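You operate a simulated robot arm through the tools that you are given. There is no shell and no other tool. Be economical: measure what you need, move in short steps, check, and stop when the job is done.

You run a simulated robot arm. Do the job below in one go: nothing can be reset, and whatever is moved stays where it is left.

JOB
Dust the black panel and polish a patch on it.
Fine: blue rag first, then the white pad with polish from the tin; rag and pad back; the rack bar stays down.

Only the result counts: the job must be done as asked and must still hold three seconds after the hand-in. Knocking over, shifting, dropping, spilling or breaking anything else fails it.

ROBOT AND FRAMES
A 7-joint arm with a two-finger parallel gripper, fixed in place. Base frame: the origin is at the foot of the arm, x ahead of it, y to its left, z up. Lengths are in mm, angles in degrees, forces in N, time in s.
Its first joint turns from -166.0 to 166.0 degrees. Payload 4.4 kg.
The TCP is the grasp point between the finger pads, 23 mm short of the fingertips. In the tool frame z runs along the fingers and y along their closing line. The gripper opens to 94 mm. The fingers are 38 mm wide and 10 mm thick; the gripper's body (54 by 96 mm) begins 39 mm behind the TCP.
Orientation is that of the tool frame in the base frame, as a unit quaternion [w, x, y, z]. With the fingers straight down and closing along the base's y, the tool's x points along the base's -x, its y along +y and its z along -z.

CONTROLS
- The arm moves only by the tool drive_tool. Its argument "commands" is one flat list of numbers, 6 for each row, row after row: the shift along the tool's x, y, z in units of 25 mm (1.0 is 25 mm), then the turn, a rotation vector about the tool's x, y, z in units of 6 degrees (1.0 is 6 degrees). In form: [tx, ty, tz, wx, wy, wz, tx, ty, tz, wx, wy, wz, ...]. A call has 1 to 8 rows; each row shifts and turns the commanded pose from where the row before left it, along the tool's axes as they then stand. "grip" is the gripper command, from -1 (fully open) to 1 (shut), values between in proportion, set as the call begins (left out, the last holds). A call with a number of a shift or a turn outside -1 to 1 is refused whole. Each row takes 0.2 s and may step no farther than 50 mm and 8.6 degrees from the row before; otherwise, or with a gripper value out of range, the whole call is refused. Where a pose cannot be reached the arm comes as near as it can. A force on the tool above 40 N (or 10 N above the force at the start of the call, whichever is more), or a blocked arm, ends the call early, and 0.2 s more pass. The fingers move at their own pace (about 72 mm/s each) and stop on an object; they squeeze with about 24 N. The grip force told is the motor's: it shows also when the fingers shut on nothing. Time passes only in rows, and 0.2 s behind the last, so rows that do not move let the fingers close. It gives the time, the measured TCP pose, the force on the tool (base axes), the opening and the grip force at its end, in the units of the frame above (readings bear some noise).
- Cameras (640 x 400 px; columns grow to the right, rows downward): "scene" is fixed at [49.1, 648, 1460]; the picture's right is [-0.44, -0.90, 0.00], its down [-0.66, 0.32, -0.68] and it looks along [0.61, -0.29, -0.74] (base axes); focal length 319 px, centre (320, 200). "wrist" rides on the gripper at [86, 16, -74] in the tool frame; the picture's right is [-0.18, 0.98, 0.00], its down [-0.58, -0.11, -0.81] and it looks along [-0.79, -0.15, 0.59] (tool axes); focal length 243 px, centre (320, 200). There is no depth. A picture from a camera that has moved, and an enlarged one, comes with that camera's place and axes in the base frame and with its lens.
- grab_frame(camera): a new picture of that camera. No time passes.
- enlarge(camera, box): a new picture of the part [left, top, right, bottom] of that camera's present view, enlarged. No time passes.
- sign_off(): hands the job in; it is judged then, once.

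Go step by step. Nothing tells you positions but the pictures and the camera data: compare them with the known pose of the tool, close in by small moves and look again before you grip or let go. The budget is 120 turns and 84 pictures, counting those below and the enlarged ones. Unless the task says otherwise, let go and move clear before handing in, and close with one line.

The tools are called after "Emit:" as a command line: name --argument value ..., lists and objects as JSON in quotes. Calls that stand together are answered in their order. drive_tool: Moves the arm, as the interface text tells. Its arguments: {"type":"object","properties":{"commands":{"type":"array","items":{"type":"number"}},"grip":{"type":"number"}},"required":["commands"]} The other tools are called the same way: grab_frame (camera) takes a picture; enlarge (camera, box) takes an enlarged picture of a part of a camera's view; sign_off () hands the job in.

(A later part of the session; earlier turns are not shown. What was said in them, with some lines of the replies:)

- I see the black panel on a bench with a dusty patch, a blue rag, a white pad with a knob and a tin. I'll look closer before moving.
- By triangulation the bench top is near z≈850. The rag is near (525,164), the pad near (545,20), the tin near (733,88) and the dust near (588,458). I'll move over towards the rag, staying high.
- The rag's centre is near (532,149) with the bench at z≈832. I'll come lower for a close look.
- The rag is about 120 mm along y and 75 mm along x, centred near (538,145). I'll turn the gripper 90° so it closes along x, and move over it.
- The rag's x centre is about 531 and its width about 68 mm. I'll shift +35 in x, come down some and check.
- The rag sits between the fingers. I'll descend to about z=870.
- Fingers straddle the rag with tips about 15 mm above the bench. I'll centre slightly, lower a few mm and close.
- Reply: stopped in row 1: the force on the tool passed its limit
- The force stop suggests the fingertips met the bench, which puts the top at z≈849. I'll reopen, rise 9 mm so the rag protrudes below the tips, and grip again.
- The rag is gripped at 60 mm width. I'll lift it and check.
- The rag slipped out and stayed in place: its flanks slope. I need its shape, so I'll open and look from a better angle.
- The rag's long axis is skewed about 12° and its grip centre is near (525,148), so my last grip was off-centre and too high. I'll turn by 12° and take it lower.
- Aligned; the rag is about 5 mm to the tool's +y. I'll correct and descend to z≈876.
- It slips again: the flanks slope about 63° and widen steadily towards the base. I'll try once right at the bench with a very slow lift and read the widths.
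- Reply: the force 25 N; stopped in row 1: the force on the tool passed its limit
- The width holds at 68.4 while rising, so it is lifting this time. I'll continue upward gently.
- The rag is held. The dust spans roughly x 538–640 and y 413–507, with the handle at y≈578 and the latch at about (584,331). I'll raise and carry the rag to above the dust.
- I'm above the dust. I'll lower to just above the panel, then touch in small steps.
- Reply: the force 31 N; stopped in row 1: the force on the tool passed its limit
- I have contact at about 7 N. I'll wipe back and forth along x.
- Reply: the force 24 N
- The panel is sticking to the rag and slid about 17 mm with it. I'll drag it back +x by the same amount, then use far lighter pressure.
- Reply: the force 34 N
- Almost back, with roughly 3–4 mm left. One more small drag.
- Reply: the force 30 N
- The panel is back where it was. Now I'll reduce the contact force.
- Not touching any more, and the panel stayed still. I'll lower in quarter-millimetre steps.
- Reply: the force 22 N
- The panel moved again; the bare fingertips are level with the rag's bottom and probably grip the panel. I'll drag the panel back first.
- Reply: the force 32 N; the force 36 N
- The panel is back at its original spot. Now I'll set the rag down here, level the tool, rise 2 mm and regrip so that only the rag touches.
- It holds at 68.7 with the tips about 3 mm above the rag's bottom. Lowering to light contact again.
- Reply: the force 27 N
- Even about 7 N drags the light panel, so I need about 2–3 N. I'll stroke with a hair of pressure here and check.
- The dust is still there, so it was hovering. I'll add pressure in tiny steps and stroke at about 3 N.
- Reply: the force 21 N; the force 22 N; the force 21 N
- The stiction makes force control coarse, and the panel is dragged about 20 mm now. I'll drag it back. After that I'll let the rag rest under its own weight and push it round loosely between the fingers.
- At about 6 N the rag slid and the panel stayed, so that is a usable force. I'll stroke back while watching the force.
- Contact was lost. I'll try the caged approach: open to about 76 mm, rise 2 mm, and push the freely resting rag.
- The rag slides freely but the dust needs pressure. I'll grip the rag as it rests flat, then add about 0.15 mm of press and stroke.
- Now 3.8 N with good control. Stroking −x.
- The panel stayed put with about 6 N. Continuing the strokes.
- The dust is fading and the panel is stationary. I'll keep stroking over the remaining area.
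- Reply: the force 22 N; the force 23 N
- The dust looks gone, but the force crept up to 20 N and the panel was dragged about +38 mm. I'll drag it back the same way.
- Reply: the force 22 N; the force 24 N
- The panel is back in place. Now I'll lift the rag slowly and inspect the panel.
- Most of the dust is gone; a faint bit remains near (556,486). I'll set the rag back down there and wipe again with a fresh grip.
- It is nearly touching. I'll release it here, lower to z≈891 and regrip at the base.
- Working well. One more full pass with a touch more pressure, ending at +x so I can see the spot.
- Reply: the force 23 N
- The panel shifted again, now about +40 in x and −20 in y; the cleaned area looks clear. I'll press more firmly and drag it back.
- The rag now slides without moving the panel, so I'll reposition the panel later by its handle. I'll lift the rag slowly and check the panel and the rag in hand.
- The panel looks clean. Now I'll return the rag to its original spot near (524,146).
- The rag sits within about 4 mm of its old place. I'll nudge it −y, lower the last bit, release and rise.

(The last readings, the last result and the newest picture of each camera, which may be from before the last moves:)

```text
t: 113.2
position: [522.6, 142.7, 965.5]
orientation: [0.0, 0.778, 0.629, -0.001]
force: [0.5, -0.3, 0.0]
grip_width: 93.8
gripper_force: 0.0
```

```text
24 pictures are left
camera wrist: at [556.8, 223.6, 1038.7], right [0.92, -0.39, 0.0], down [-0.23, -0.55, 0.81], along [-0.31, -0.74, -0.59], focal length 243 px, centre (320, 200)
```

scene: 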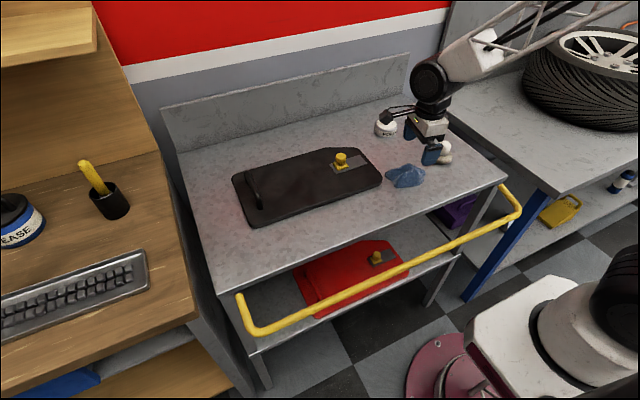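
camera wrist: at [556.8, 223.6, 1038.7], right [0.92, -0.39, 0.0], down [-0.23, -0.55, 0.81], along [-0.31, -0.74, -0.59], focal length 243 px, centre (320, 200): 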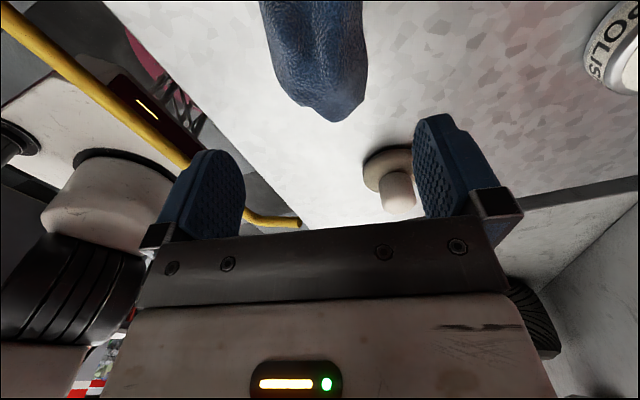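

The panel is clean and the rag is back. Next I'll move over the pad, at about (550,15).

Emit:
drive_tool --commands '[-0.8, 0.36, 0, 0, 0, 0, -0.8, 0.36, 0, 0, 0, 0, -0.8, 0.36, 0, 0, 0, 0, -0.8, 0.36, 0, 0, 0, 0, -0.8, 0.36, 0, 0, 0, 0, -0.77, 0.35, 0, 0, 0, 0]'

Emit:
grab_frame --camera "wrist"

Emit:
enlarge --camera "scene" --box '[380, 70, 500, 170]'

```text
t: 114.6
position: [550.6, 13.9, 963.8]
orientation: [0.0, 0.778, 0.628, -0.001]
force: [0.1, -0.3, 0.4]
grip_width: 94.1
gripper_force: 0.1
```

```text
23 pictures are left
camera wrist: at [584.5, 95.1, 1038.3], right [0.92, -0.39, 0.0], down [-0.23, -0.55, 0.81], along [-0.31, -0.74, -0.59], focal length 243 px, centre (320, 200)
```

wrist: 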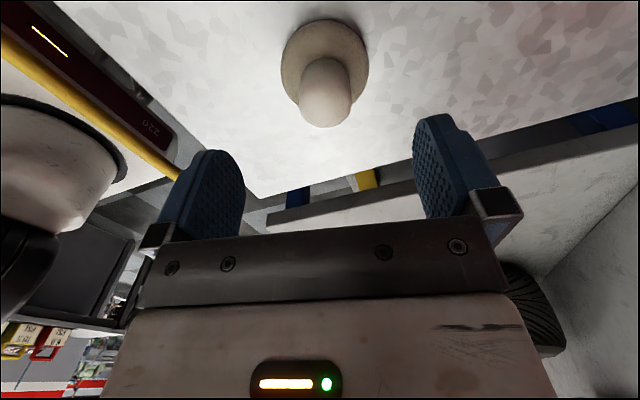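

```text
4.00 times, centred on (440, 120) of scene
camera zoom: at [49.1, 648.0, 1460.0], right [-0.44, -0.9, 0.0], down [-0.66, 0.32, -0.68], along [0.61, -0.29, -0.74], focal length 1277 px, centre (-160, 520)
```

zoom: 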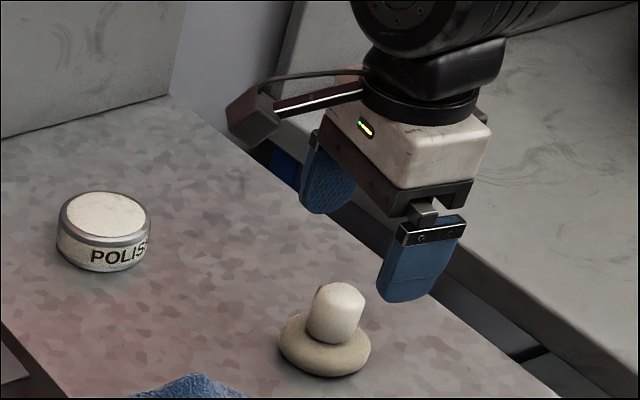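

The pad centre is about (555,18) with its knob top at z≈900. I'll lower over the knob to z≈894 and grip.

Emit:
drive_tool --commands '[0.2, 0.14, 0.8, 0, 0, 0, 0, 0, 0.8, 0, 0, 0, 0, 0, 0.7, 0, 0, 0, 0, 0, 0.35, 0, 0, 0]'

Emit:
drive_tool --commands '[0, 0, 0.08, 0, 0, 0, 0, 0, 0, 0, 0, 0]'

Emit:
enlarge --camera "scene" --box '[410, 110, 480, 180]'

```text
t: 115.6
position: [554.3, 17.8, 898.3]
orientation: [0.0, 0.778, 0.628, -0.001]
force: [0.2, 1.1, 0.5]
grip_width: 94.1
gripper_force: 0.1
```

```text
t: 116.2
position: [555.2, 18.2, 897.4]
orientation: [0.0, 0.777, 0.629, -0.001]
force: [0.6, 0.6, 0.7]
grip_width: 93.8
gripper_force: 0.1
```

```text
5.71 times, centred on (445, 145) of scene
camera zoom: at [49.1, 648.0, 1460.0], right [-0.44, -0.9, 0.0], down [-0.66, 0.32, -0.68], along [0.61, -0.29, -0.74], focal length 1824 px, centre (-394, 514)
```

zoom: 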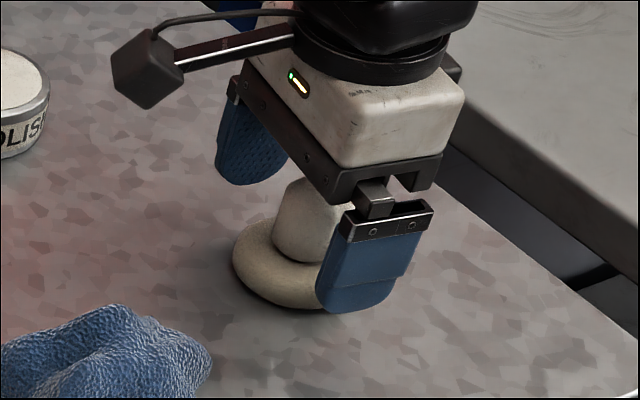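

Emit:
drive_tool --commands '[0, 0, 0.06, 0, 0, 0, 0, 0, 0, 0, 0, 0]'

Emit:
drive_tool --commands '[0, 0, 0, 0, 0, 0, 0, 0, 0, 0, 0, 0, 0, 0, 0, 0, 0, 0, 0, 0, 0, 0, 0, 0]' --grip 1

Emit:
drive_tool --commands '[0, 0, -0.04, 0, 0, 0, 0, 0, -0.06, 0, 0, 0, 0, 0, -0.1, 0, 0, 0, 0, 0, -0.2, 0, 0, 0, 0, 0, -0.4, 0, 0, 0, 0, 0, -0.7, 0, 0, 0, 0, 0, -0.8, 0, 0, 0]'

Emit:
enlarge --camera "scene" --box '[380, 70, 500, 170]'

```text
t: 116.8
position: [555.3, 18.2, 895.0]
orientation: [-0.001, 0.777, 0.629, -0.001]
force: [0.0, 0.8, -0.3]
grip_width: 93.9
gripper_force: 0.0
```

```text
t: 117.8
position: [554.7, 18.2, 895.3]
orientation: [-0.001, 0.778, 0.628, -0.001]
force: [-0.3, 0.4, 0.4]
grip_width: 32.6
gripper_force: 24.1
```

```text
t: 119.4
position: [555.4, 17.7, 952.7]
orientation: [-0.001, 0.777, 0.629, -0.001]
force: [0.5, -0.2, -0.4]
grip_width: 32.6
gripper_force: 23.7
```

```text
4.00 times, centred on (440, 120) of scene
camera zoom: at [49.1, 648.0, 1460.0], right [-0.44, -0.9, 0.0], down [-0.66, 0.32, -0.68], along [0.61, -0.29, -0.74], focal length 1277 px, centre (-160, 520)
```

zoom: 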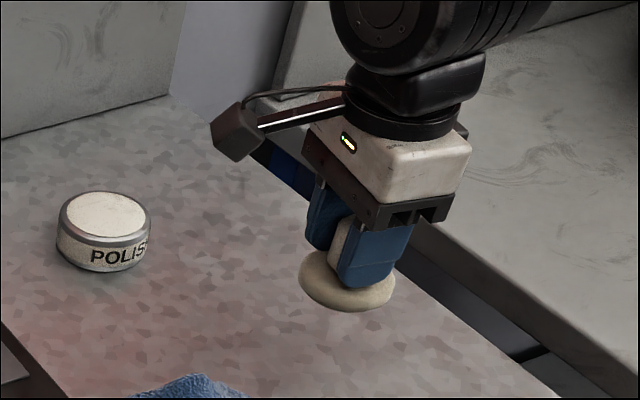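

The pad is held firmly. The tin is near (733,86) with its top around z≈878. I'll carry the pad there.

Emit:
drive_tool --commands '[0, 0, -0.8, 0, 0, 0, 0.6, 0.92, 0, 0, 0, 0, 0.6, 0.92, 0, 0, 0, 0, 0.6, 0.92, 0, 0, 0, 0, 0.6, 0.92, 0, 0, 0, 0, 0.6, 0.92, 0, 0, 0, 0, 0.6, 0.92, 0, 0, 0, 0, 0.56, 0.88, 0, 0, 0, 0]'

Emit:
grab_frame --camera "wrist"

Emit:
enlarge --camera "scene" --box '[340, 60, 440, 140]'

```text
t: 121.2
position: [733.4, 85.9, 971.6]
orientation: [0.0, 0.778, 0.628, 0.0]
force: [0.5, 0.0, -0.7]
grip_width: 32.6
gripper_force: 24.1
```

```text
19 pictures are left
camera wrist: at [767.7, 168.2, 1046.3], right [0.92, -0.39, 0.0], down [-0.23, -0.55, 0.81], along [-0.31, -0.74, -0.59], focal length 243 px, centre (320, 200)
```

wrist: 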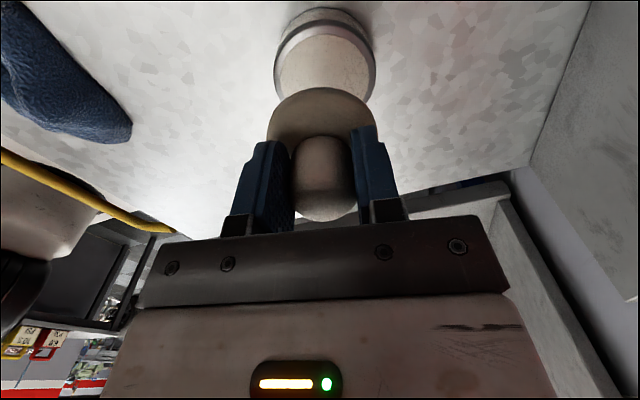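

```text
5.00 times, centred on (390, 100) of scene
camera zoom: at [49.1, 648.0, 1460.0], right [-0.44, -0.9, 0.0], down [-0.66, 0.32, -0.68], along [0.61, -0.29, -0.74], focal length 1596 px, centre (-30, 700)
```

zoom: 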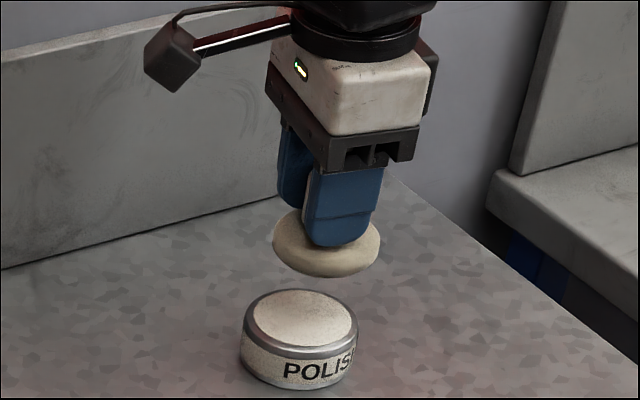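

The tin centre comes out at about (737,91). I'll correct and lower gently until contact.

Emit:
drive_tool --commands '[0.23, 0.12, 0.4, 0, 0, 0, 0, 0, 0.5, 0, 0, 0, 0, 0, 0.4, 0, 0, 0, 0, 0, 0.2, 0, 0, 0]'

Emit:
enlarge --camera "scene" --box '[340, 60, 440, 140]'

```text
t: 122.2
position: [737.2, 91.9, 935.8]
orientation: [-0.001, 0.778, 0.629, -0.001]
force: [-0.4, -0.1, -0.2]
grip_width: 32.4
gripper_force: 24.3
```

```text
5.00 times, centred on (390, 100) of scene
camera zoom: at [49.1, 648.0, 1460.0], right [-0.44, -0.9, 0.0], down [-0.66, 0.32, -0.68], along [0.61, -0.29, -0.74], focal length 1596 px, centre (-30, 700)
```

zoom: 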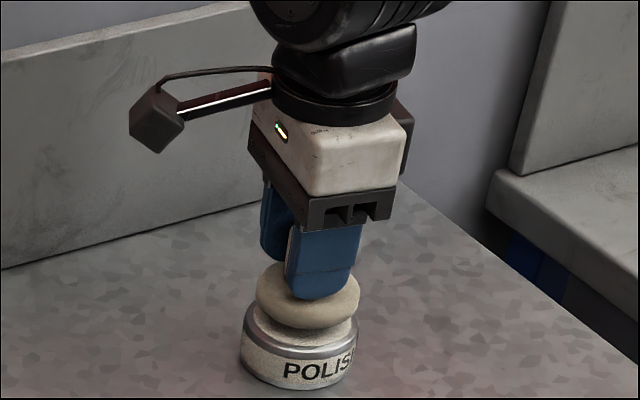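

Emit:
drive_tool --commands '[0.12, 0, 0.12, 0, 0, 0, 0, 0, 0.08, 0, 0, 0]'

Emit:
drive_tool --commands '[0, 0, 0.06, 0, 0, 0, 0, 0, 0, 0, 0, 0]'

Emit:
drive_tool --commands '[0, 0, 0.06, 0, 0, 0, 0, 0, 0, 0, 0, 0]'

Emit:
drive_tool --commands '[0, 0, 0.05, 0, 0, 0, 0, 0, 0, 0, 0, 0]'

```text
t: 122.8
position: [737.8, 95.3, 930.3]
orientation: [-0.001, 0.778, 0.628, -0.001]
force: [-0.5, 0.9, -0.1]
grip_width: 32.6
gripper_force: 24.0
```

```text
t: 123.4
position: [739.1, 94.2, 929.5]
orientation: [-0.002, 0.778, 0.629, 0.0]
force: [-0.5, 0.7, -0.2]
grip_width: 32.3
gripper_force: 24.2
```

```text
t: 124.0
position: [737.8, 94.0, 925.7]
orientation: [-0.001, 0.778, 0.629, 0.0]
force: [0.1, 0.0, -0.1]
grip_width: 32.6
gripper_force: 24.1
```

```text
t: 124.6
position: [737.3, 94.4, 924.6]
orientation: [-0.001, 0.778, 0.628, -0.001]
force: [0.2, -0.2, -0.7]
grip_width: 32.5
gripper_force: 24.0
```

Emit:
drive_tool --commands '[0, 0, 0.04, 0, 0, 0, 0, 0, 0, 0, 0, 0]'

Emit:
drive_tool --commands '[0, 0, 0.03, 0, 0, 0, 0, 0, 0, 0, 0, 0]'

Emit:
drive_tool --commands '[0, 0, 0.03, 0, 0, 0, 0, 0, 0, 0, 0, 0]'

Emit:
drive_tool --commands '[0, 0, 0.03, 0, 0, 0, 0, 0, 0, 0, 0, 0]'

```text
t: 125.2
position: [737.6, 95.8, 924.5]
orientation: [0.0, 0.778, 0.629, 0.0]
force: [1.8, 1.2, 2.3]
grip_width: 32.6
gripper_force: 24.1
```

```text
t: 125.8
position: [738.0, 95.0, 924.0]
orientation: [0.001, 0.778, 0.629, 0.0]
force: [-2.8, 3.2, 16.1]
grip_width: 32.5
gripper_force: 24.2
```

```text
t: 126.4
position: [737.8, 94.1, 924.7]
orientation: [0.0, 0.777, 0.629, 0.001]
force: [0.1, 2.9, 26.1]
grip_width: 33.0
gripper_force: 24.0
```

```text
t: 127.0
position: [737.3, 93.3, 922.8]
orientation: [0.0, 0.778, 0.629, 0.0]
force: [3.9, 0.2, 26.7]
grip_width: 32.9
gripper_force: 24.1
```

The pad is pressed onto the polish at about 26 N. I'll lift straight up and check.

Emit:
drive_tool --commands '[0, 0, -0.06, 0, 0, 0, 0, 0, -0.1, 0, 0, 0, 0, 0, -0.3, 0, 0, 0, 0, 0, -0.6, 0, 0, 0, 0, 0, -0.8, 0, 0, 0]'

Emit:
enlarge --camera "scene" --box '[340, 60, 440, 140]'

```text
t: 128.2
position: [736.5, 93.1, 969.0]
orientation: [0.0, 0.777, 0.629, 0.0]
force: [0.4, 0.2, -1.4]
grip_width: 32.6
gripper_force: 24.2
```

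```text
5.00 times, centred on (390, 100) of scene
camera zoom: at [49.1, 648.0, 1460.0], right [-0.44, -0.9, 0.0], down [-0.66, 0.32, -0.68], along [0.61, -0.29, -0.74], focal length 1596 px, centre (-30, 700)
```

zoom: 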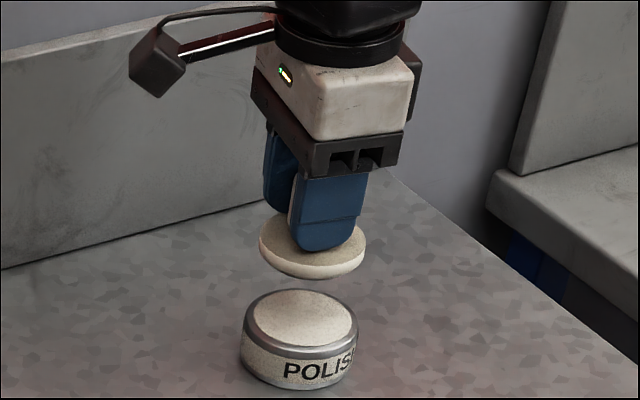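

The pad now carries polish on its underside and the tin has not moved. I'll go over to the dusted patch, now near (630,440).

Emit:
drive_tool --commands '[0, 0, -1, 0, 0, 0, 0.9, -0.5, 0, 0, 0, 0, 0.9, -0.5, 0, 0, 0, 0, 0.9, -0.5, 0, 0, 0, 0, 0.9, -0.5, 0, 0, 0, 0, 0.9, -0.5, 0, 0, 0, 0, 0.9, -0.5, 0, 0, 0, 0, 0.9, -0.5, 0, 0, 0, 0]'

Emit:
drive_tool --commands '[0.9, -0.5, 0, 0, 0, 0, 0.9, -0.5, 0, 0, 0, 0, 0.9, -0.5, 0, 0, 0, 0, 0.9, -0.5, 0, 0, 0, 0, 0.9, -0.5, 0, 0, 0, 0, 0.9, -0.5, 0, 0, 0, 0, 0.9, -0.5, 0.8, 0, 0, 0, 0, 0, 0.9, 0, 0, 0]'

Emit:
drive_tool --commands '[0, 0, 0.7, 0, 0, 0, 0, 0, 0.4, 0, 0, 0, 0, 0, 0.16, 0, 0, 0, 0, 0, 0, 0, 0, 0]'

Emit:
enlarge --camera "scene" --box '[220, 120, 380, 240]'

```text
t: 130.0
position: [684.5, 265.4, 994.7]
orientation: [0.0, 0.777, 0.629, -0.001]
force: [-0.4, -0.1, -0.4]
grip_width: 32.6
gripper_force: 23.7
```

```text
t: 131.8
position: [634.1, 439.2, 952.1]
orientation: [0.0, 0.778, 0.629, 0.0]
force: [0.3, -0.3, -0.2]
grip_width: 32.6
gripper_force: 23.9
```

```text
t: 132.8
position: [632.8, 439.2, 918.8]
orientation: [-0.001, 0.778, 0.628, -0.001]
force: [-0.8, -0.9, -0.3]
grip_width: 32.4
gripper_force: 23.9
```

```text
3.33 times, centred on (300, 180) of scene
camera zoom: at [49.1, 648.0, 1460.0], right [-0.44, -0.9, 0.0], down [-0.66, 0.32, -0.68], along [0.61, -0.29, -0.74], focal length 1064 px, centre (387, 267)
```

zoom: 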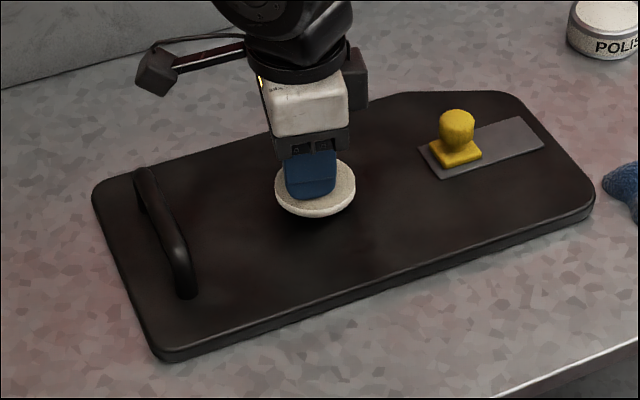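

The pad is right above the dusted spot. Lowering in small steps to light contact.

Emit:
drive_tool --commands '[0, 0, 0.12, 0, 0, 0, 0, 0, 0.06, 0, 0, 0, 0, 0, 0, 0, 0, 0]'

Emit:
drive_tool --commands '[0, 0, 0.04, 0, 0, 0, 0, 0, 0, 0, 0, 0]'

Emit:
drive_tool --commands '[0, 0, 0.03, 0, 0, 0, 0, 0, 0, 0, 0, 0]'

Emit:
drive_tool --commands '[0, 0, 0.02, 0, 0, 0, 0, 0, 0, 0, 0, 0]'

Emit:
drive_tool --commands '[0, 0, 0.02, 0, 0, 0, 0, 0, 0, 0, 0, 0]'

```text
t: 133.6
position: [632.3, 437.9, 915.3]
orientation: [-0.001, 0.778, 0.629, -0.001]
force: [-0.9, 0.7, -0.2]
grip_width: 32.7
gripper_force: 23.7
```

```text
t: 134.2
position: [633.2, 438.8, 914.2]
orientation: [0.0, 0.778, 0.629, -0.001]
force: [0.4, -0.3, -0.3]
grip_width: 32.7
gripper_force: 24.6
```

```text
t: 134.8
position: [632.7, 439.2, 914.0]
orientation: [0.0, 0.777, 0.629, 0.0]
force: [-0.9, 0.5, 0.4]
grip_width: 32.4
gripper_force: 24.0
```

```text
t: 135.4
position: [632.7, 438.8, 912.4]
orientation: [-0.001, 0.777, 0.629, -0.001]
force: [0.0, 0.5, -0.2]
grip_width: 32.9
gripper_force: 24.4
```

```text
t: 136.0
position: [631.9, 439.1, 911.5]
orientation: [-0.001, 0.778, 0.629, -0.001]
force: [0.5, 0.2, -0.8]
grip_width: 32.7
gripper_force: 24.2
```

Emit:
drive_tool --commands '[0, 0, 0.02, 0, 0, 0, 0, 0, 0, 0, 0, 0]'

Emit:
drive_tool --commands '[0, 0, 0.015, 0, 0, 0, 0, 0, 0, 0, 0, 0]'

Emit:
drive_tool --commands '[0, 0, 0.01, 0, 0, 0, 0, 0, 0, 0, 0, 0]'

Emit:
drive_tool --commands '[0, 0, 0.01, 0, 0, 0, 0, 0, 0, 0, 0, 0]'

```text
t: 136.6
position: [632.5, 439.4, 910.9]
orientation: [-0.001, 0.778, 0.629, 0.0]
force: [-0.1, -0.3, -0.8]
grip_width: 32.5
gripper_force: 24.1
```

```text
t: 137.2
position: [632.6, 437.9, 912.0]
orientation: [-0.001, 0.778, 0.629, 0.0]
force: [0.6, 0.2, -0.4]
grip_width: 32.5
gripper_force: 24.3
```

```text
t: 137.8
position: [632.2, 438.0, 910.6]
orientation: [0.0, 0.777, 0.629, 0.0]
force: [0.0, 0.6, -0.3]
grip_width: 32.5
gripper_force: 24.0
```

```text
t: 138.4
position: [633.2, 439.0, 910.9]
orientation: [-0.001, 0.778, 0.629, -0.001]
force: [0.6, 0.1, -0.3]
grip_width: 32.7
gripper_force: 23.5
```

Emit:
drive_tool --commands '[0, 0, 0.015, 0, 0, 0, 0, 0, 0, 0, 0, 0]'

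Emit:
drive_tool --commands '[0, 0, 0.015, 0, 0, 0, 0, 0, 0, 0, 0, 0]'

Emit:
drive_tool --commands '[0, 0, 0.015, 0, 0, 0, 0, 0, 0, 0, 0, 0]'

```text
t: 139.0
position: [634.0, 438.9, 910.0]
orientation: [0.0, 0.778, 0.629, 0.0]
force: [-0.2, -0.1, -0.8]
grip_width: 32.7
gripper_force: 24.3
```

```text
t: 139.6
position: [632.9, 439.0, 911.0]
orientation: [0.0, 0.778, 0.628, -0.001]
force: [0.5, 0.0, -0.6]
grip_width: 32.6
gripper_force: 24.1
```

```text
t: 140.2
position: [634.8, 438.5, 909.5]
orientation: [-0.001, 0.778, 0.628, -0.001]
force: [0.4, 0.2, -0.4]
grip_width: 32.7
gripper_force: 24.0
```

Emit:
drive_tool --commands '[0, 0, 0.02, 0, 0, 0, 0, 0, 0, 0, 0, 0]'

Emit:
drive_tool --commands '[0, 0, 0.02, 0, 0, 0, 0, 0, 0, 0, 0, 0]'

Emit:
drive_tool --commands '[0, 0, 0.015, 0, 0, 0, 0, 0, 0, 0, 0, 0]'

Emit:
drive_tool --commands '[0, 0, 0.01, 0, 0, 0, 0, 0, 0, 0, 0, 0]'

```text
t: 140.8
position: [632.9, 438.9, 910.2]
orientation: [-0.001, 0.778, 0.629, 0.0]
force: [0.1, -0.1, -0.5]
grip_width: 32.8
gripper_force: 24.1
```

```text
t: 141.4
position: [631.6, 439.4, 909.2]
orientation: [0.0, 0.778, 0.628, 0.0]
force: [1.0, -1.1, 4.0]
grip_width: 32.7
gripper_force: 24.1
```

```text
t: 142.0
position: [633.6, 439.3, 909.7]
orientation: [0.0, 0.777, 0.629, 0.0]
force: [3.6, 1.8, 11.9]
grip_width: 32.5
gripper_force: 24.4
```

```text
t: 142.6
position: [633.6, 438.5, 908.7]
orientation: [0.0, 0.778, 0.629, 0.0]
force: [-0.9, 2.4, 22.6]
grip_width: 32.7
gripper_force: 24.7
```

Contact at 22 N. I'll use this firm contact to drag the panel home, at (−40,+20); if the pad slides instead, it polishes.

Emit:
drive_tool --commands '[0.06, -0.22, 0, 0, 0, 0, 0.06, -0.22, 0, 0, 0, 0, 0.06, -0.22, 0, 0, 0, 0, 0.06, -0.22, 0, 0, 0, 0]'

Emit:
enlarge --camera "scene" --box '[220, 120, 380, 240]'

```text
t: 143.6
position: [612.8, 449.8, 909.1]
orientation: [0.001, 0.778, 0.628, 0.0]
force: [9.9, -5.6, 29.9]
grip_width: 32.6
gripper_force: 23.4
```

```text
3.33 times, centred on (300, 180) of scene
camera zoom: at [49.1, 648.0, 1460.0], right [-0.44, -0.9, 0.0], down [-0.66, 0.32, -0.68], along [0.61, -0.29, -0.74], focal length 1064 px, centre (387, 267)
```

zoom: 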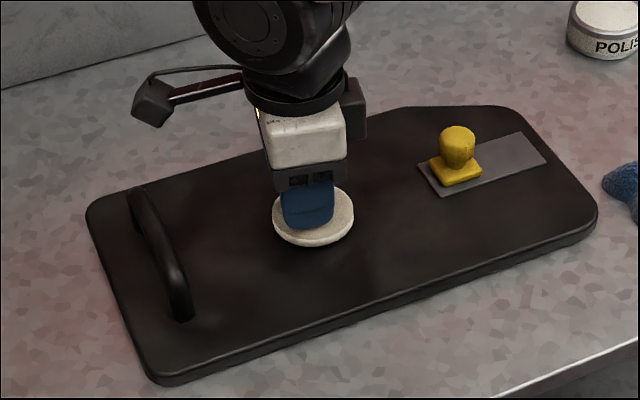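

The panel follows. Continuing the remaining half.

Emit:
drive_tool --commands '[0.07, -0.24, 0, 0, 0, 0, 0.07, -0.24, 0, 0, 0, 0, 0.07, -0.24, 0, 0, 0, 0, 0.07, -0.24, 0, 0, 0, 0]'

Emit:
enlarge --camera "scene" --box '[220, 120, 380, 240]'

```text
t: 144.6
position: [589.7, 462.6, 908.9]
orientation: [0.0, 0.778, 0.628, 0.0]
force: [11.0, -4.5, 29.8]
grip_width: 32.7
gripper_force: 24.1
```

```text
3.33 times, centred on (300, 180) of scene
camera zoom: at [49.1, 648.0, 1460.0], right [-0.44, -0.9, 0.0], down [-0.66, 0.32, -0.68], along [0.61, -0.29, -0.74], focal length 1064 px, centre (387, 267)
```

zoom: 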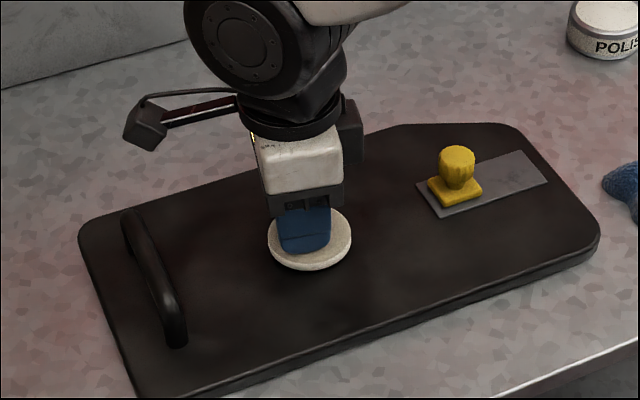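

The panel is within about 3 mm. A last nudge, then I'll reduce force for the polishing strokes.

Emit:
drive_tool --commands '[-0.05, -0.11, 0, 0, 0, 0, 0, 0, 0, 0, 0, 0]'

Emit:
drive_tool --commands '[0, 0, -0.022, 0, 0, 0, 0, 0, 0, 0, 0, 0]'

Emit:
drive_tool --commands '[0, 0, -0.008, 0, 0, 0, 0, 0, 0, 0, 0, 0]'

```text
t: 145.2
position: [587.6, 461.5, 908.8]
orientation: [0.001, 0.778, 0.628, 0.0]
force: [8.3, 3.4, 29.8]
grip_width: 32.5
gripper_force: 23.9
```

```text
t: 145.8
position: [587.7, 460.3, 908.4]
orientation: [-0.001, 0.778, 0.628, -0.001]
force: [2.9, 5.4, 22.9]
grip_width: 32.3
gripper_force: 24.1
```

```text
t: 146.4
position: [587.2, 461.0, 908.2]
orientation: [0.0, 0.778, 0.628, -0.001]
force: [0.3, -3.0, 16.8]
grip_width: 32.9
gripper_force: 23.8
```

Emit:
drive_tool --commands '[0, 0, -0.008, 0, 0, 0, 0, 0, 0, 0, 0, 0]'

Emit:
drive_tool --commands '[0, 0, -0.006, 0, 0, 0, 0, 0, 0, 0, 0, 0]'

```text
t: 147.0
position: [588.0, 460.8, 908.4]
orientation: [0.0, 0.777, 0.629, -0.001]
force: [0.5, -2.3, 4.1]
grip_width: 32.7
gripper_force: 24.5
```

```text
t: 147.6
position: [586.6, 460.3, 909.4]
orientation: [-0.001, 0.778, 0.628, -0.001]
force: [-0.9, 0.3, -0.6]
grip_width: 32.5
gripper_force: 24.0
```

Emit:
drive_tool --commands '[0, 0, 0.006, 0, 0, 0, 0, 0, 0, 0, 0, 0]'

Emit:
drive_tool --commands '[0.3, -0.1, 0, 0, 0, 0, 0.28, 0.28, 0, 0, 0, 0, 0, 0.4, 0, 0, 0, 0, -0.28, 0.28, 0, 0, 0, 0]'

Emit:
enlarge --camera "scene" --box '[220, 120, 380, 240]'

```text
t: 148.2
position: [586.8, 461.6, 910.1]
orientation: [-0.001, 0.778, 0.628, -0.001]
force: [0.2, 0.9, 0.6]
grip_width: 32.8
gripper_force: 24.1
```

```text
t: 149.2
position: [610.4, 463.7, 909.1]
orientation: [0.0, 0.778, 0.629, -0.001]
force: [-0.4, -0.3, 1.3]
grip_width: 32.8
gripper_force: 24.1
```

```text
3.33 times, centred on (300, 180) of scene
camera zoom: at [49.1, 648.0, 1460.0], right [-0.44, -0.9, 0.0], down [-0.66, 0.32, -0.68], along [0.61, -0.29, -0.74], focal length 1064 px, centre (387, 267)
```

zoom: 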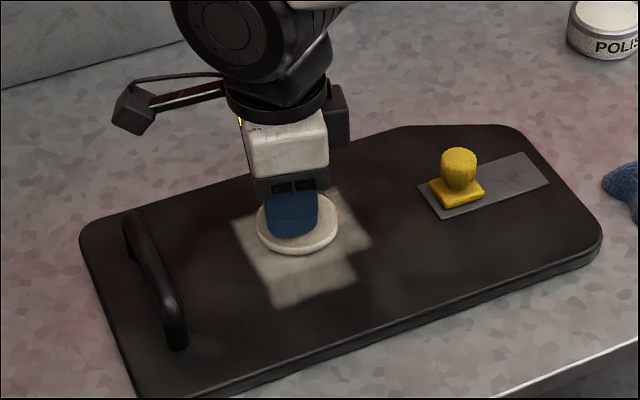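

The panel is in its place and a polish film is appearing. I'll continue circling over the patch.

Emit:
drive_tool --commands '[-0.4, 0, 0.002, 0, 0, 0, -0.4, -0.28, 0, 0, 0, 0, 0, -0.5, 0, 0, 0, 0, 0, -0.5, 0, 0, 0, 0, 0.4, -0.3, 0, 0, 0, 0, 0.4, 0, 0, 0, 0, 0, 0.4, 0.2, 0, 0, 0, 0, 0, 0.4, 0, 0, 0, 0]'

Emit:
drive_tool --commands '[-0.2, 0.4, 0, 0, 0, 0, -0.4, 0.3, 0, 0, 0, 0, -0.4, -0.1, 0, 0, 0, 0, -0.2, -0.4, 0, 0, 0, 0, 0, -0.4, 0, 0, 0, 0, 0.4, -0.2, 0, 0, 0, 0, 0.4, 0.2, 0, 0, 0, 0, 0.2, 0.4, 0, 0, 0, 0]'

Emit:
enlarge --camera "scene" --box '[220, 120, 380, 240]'

```text
t: 151.0
position: [588.1, 479.8, 909.2]
orientation: [-0.001, 0.778, 0.629, 0.0]
force: [-4.4, 1.4, 8.9]
grip_width: 32.6
gripper_force: 23.7
```

```text
t: 152.8
position: [591.8, 471.8, 909.8]
orientation: [0.0, 0.777, 0.629, 0.0]
force: [-1.4, -0.5, 2.1]
grip_width: 32.4
gripper_force: 24.0
```

```text
3.33 times, centred on (300, 180) of scene
camera zoom: at [49.1, 648.0, 1460.0], right [-0.44, -0.9, 0.0], down [-0.66, 0.32, -0.68], along [0.61, -0.29, -0.74], focal length 1064 px, centre (387, 267)
```

zoom: 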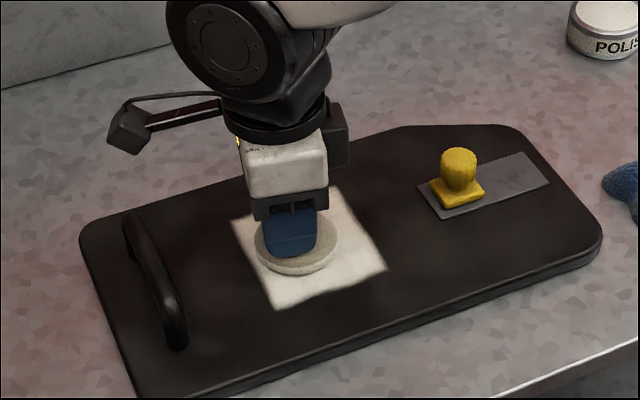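

The whole square patch now looks coated and the panel has not moved. I'll lift and inspect.

Emit:
drive_tool --commands '[0, 0, -0.04, 0, 0, 0, 0, 0, -0.1, 0, 0, 0, 0, 0, -0.4, 0, 0, 0, -0.4, 0.6, -0.8, 0, 0, 0, -0.6, 1, -1, 0, 0, 0, -0.9, 1, -1, 0, 0, 0, -0.9, 1, 0, 0, 0, 0]'

Emit:
enlarge --camera "scene" --box '[220, 120, 380, 240]'

```text
t: 154.4
position: [665.6, 385.5, 993.7]
orientation: [-0.001, 0.778, 0.628, -0.001]
force: [0.1, -0.4, 0.1]
grip_width: 32.8
gripper_force: 24.6
```

```text
3.33 times, centred on (300, 180) of scene
camera zoom: at [49.1, 648.0, 1460.0], right [-0.44, -0.9, 0.0], down [-0.66, 0.32, -0.68], along [0.61, -0.29, -0.74], focal length 1064 px, centre (387, 267)
```

zoom: 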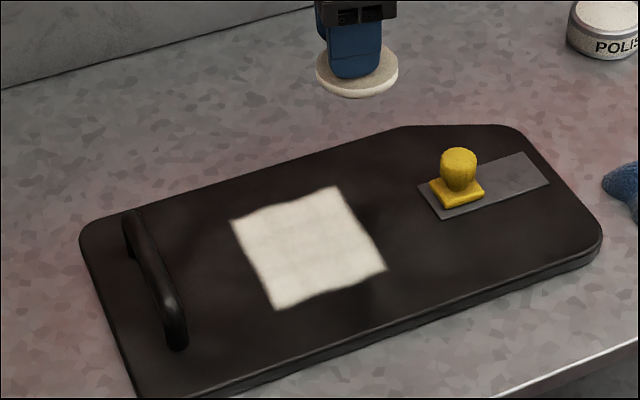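

The square is fully polished and the panel is where it began. Now I'll take the pad back to (555,18).

Emit:
drive_tool --commands '[-0.96, -0.078, 0, 0, 0, 0, -0.96, -0.078, 0, 0, 0, 0, -0.96, -0.078, 0, 0, 0, 0, -0.96, -0.078, 0, 0, 0, 0, -0.96, -0.078, 0, 0, 0, 0, -0.96, -0.078, 0, 0, 0, 0, -0.96, -0.078, 0, 0, 0, 0, -0.96, -0.078, 0, 0, 0, 0]'

Emit:
drive_tool --commands '[-0.96, -0.078, 0, 0, 0, 0, -0.96, -0.078, 0, 0, 0, 0, -0.96, -0.078, 0, 0, 0, 0, -0.96, -0.078, 0, 0, 0, 0, -0.96, -0.078, 0, 0, 0, 0, -0.96, -0.078, 0, 0, 0, 0, -0.96, -0.078, 0, 0, 0, 0, -0.9, -0.07, 0, 0, 0, 0]'

```text
t: 156.2
position: [609.4, 200.7, 993.9]
orientation: [-0.001, 0.778, 0.628, -0.001]
force: [0.8, -0.5, 0.3]
grip_width: 32.5
gripper_force: 23.4
```

```text
t: 158.0
position: [555.5, 17.9, 995.0]
orientation: [-0.001, 0.778, 0.629, -0.001]
force: [0.5, -0.1, -0.2]
grip_width: 32.4
gripper_force: 23.8
```

Now lowering to the bench, about z=893.

Emit:
drive_tool --commands '[0, 0, 0.9, 0, 0, 0, 0, 0, 0.9, 0, 0, 0, 0, 0, 0.9, 0, 0, 0, 0, 0, 0.7, 0, 0, 0, 0, 0, 0.4, 0, 0, 0, 0, 0, 0.12, 0, 0, 0]'

Emit:
drive_tool --commands '[0, 0, 0.05, 0, 0, 0, 0, 0, 0, 0, 0, 0]'

Emit:
drive_tool --commands '[0, 0, 0.04, 0, 0, 0, 0, 0, 0, 0, 0, 0]'

Emit:
enlarge --camera "scene" --box '[410, 110, 480, 180]'

```text
t: 159.4
position: [555.6, 17.1, 895.8]
orientation: [0.0, 0.777, 0.629, -0.001]
force: [0.4, 0.0, -0.7]
grip_width: 32.5
gripper_force: 23.4
```

```text
t: 160.0
position: [555.6, 18.2, 893.9]
orientation: [-0.001, 0.778, 0.628, -0.001]
force: [0.0, 0.0, 0.6]
grip_width: 32.7
gripper_force: 23.6
```

```text
t: 160.6
position: [555.4, 17.7, 893.7]
orientation: [0.0, 0.777, 0.629, 0.0]
force: [-1.8, -2.4, 10.8]
grip_width: 32.5
gripper_force: 24.3
```

```text
5.71 times, centred on (445, 145) of scene
camera zoom: at [49.1, 648.0, 1460.0], right [-0.44, -0.9, 0.0], down [-0.66, 0.32, -0.68], along [0.61, -0.29, -0.74], focal length 1824 px, centre (-394, 514)
```

zoom: 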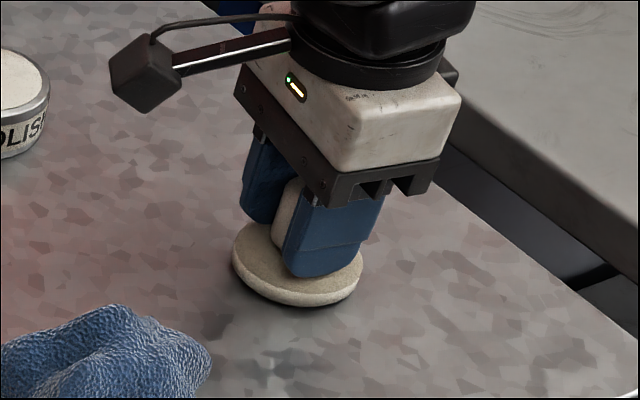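

The pad touches the bench in its old place. I'll release and rise clear.

Emit:
drive_tool --commands '[0, 0, -0.015, 0, 0, 0, 0, 0, 0, 0, 0, 0]'

Emit:
drive_tool --commands '[0, 0, 0, 0, 0, 0, 0, 0, 0, 0, 0, 0, 0, 0, 0, 0, 0, 0, 0, 0, -0.2, 0, 0, 0, 0, 0, -0.6, 0, 0, 0, 0, 0, -1, 0, 0, 0, 0, 0, -1, 0, 0, 0, 0, 0, -1, 0, 0, 0]' --grip -1

Emit:
drive_tool --commands '[0, 0, -1, 0, 0, 0, 0, 0, -1, 0, 0, 0, 0, 0, -1, 0, 0, 0, 0, 0, -1, 0, 0, 0]'

Emit:
grab_frame --camera "scene"

Emit:
enlarge --camera "scene" --box '[360, 100, 480, 200]'

```text
t: 161.2
position: [555.2, 17.0, 893.3]
orientation: [-0.001, 0.778, 0.628, -0.001]
force: [1.0, 0.2, 2.2]
grip_width: 32.6
gripper_force: 23.9
```

```text
t: 163.0
position: [554.2, 19.7, 987.8]
orientation: [0.0, 0.778, 0.628, 0.0]
force: [-0.7, 0.9, 0.0]
grip_width: 94.0
gripper_force: 0.1
```

```text
t: 164.0
position: [554.5, 17.6, 1088.7]
orientation: [0.0, 0.778, 0.629, 0.0]
force: [-0.3, 0.1, 0.1]
grip_width: 93.8
gripper_force: 0.1
```

```text
8 pictures are left
```

scene: 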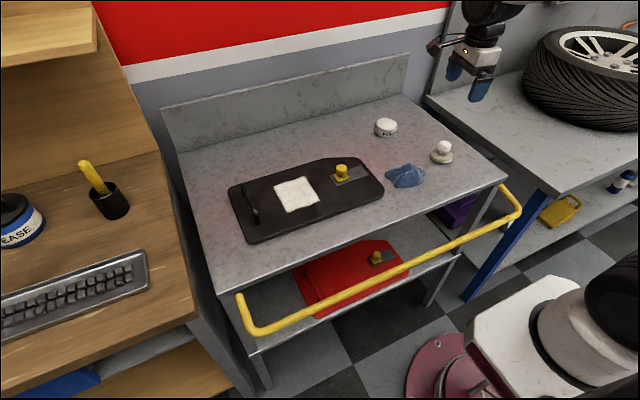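

```text
4.00 times, centred on (420, 150) of scene
camera zoom: at [49.1, 648.0, 1460.0], right [-0.44, -0.9, 0.0], down [-0.66, 0.32, -0.68], along [0.61, -0.29, -0.74], focal length 1277 px, centre (-80, 400)
```

zoom: 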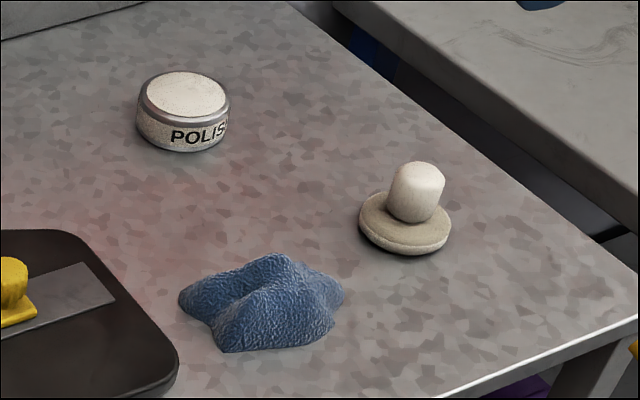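

The panel is dusted and polished and sits in its place. The rag and pad are back, the tin has not moved and the bar is still down, so I'm handing in.

Emit:
sign_off

```text
The job is handed in.
```

I dusted the black panel with the blue rag and polished a square patch on it with the white pad; the rag and pad are back (rag within about 8 mm of its spot), and the rack bar stayed down. The panel slid by up to about 45 mm while I was wiping, and I dragged it back to within a few millimetres of where it started.
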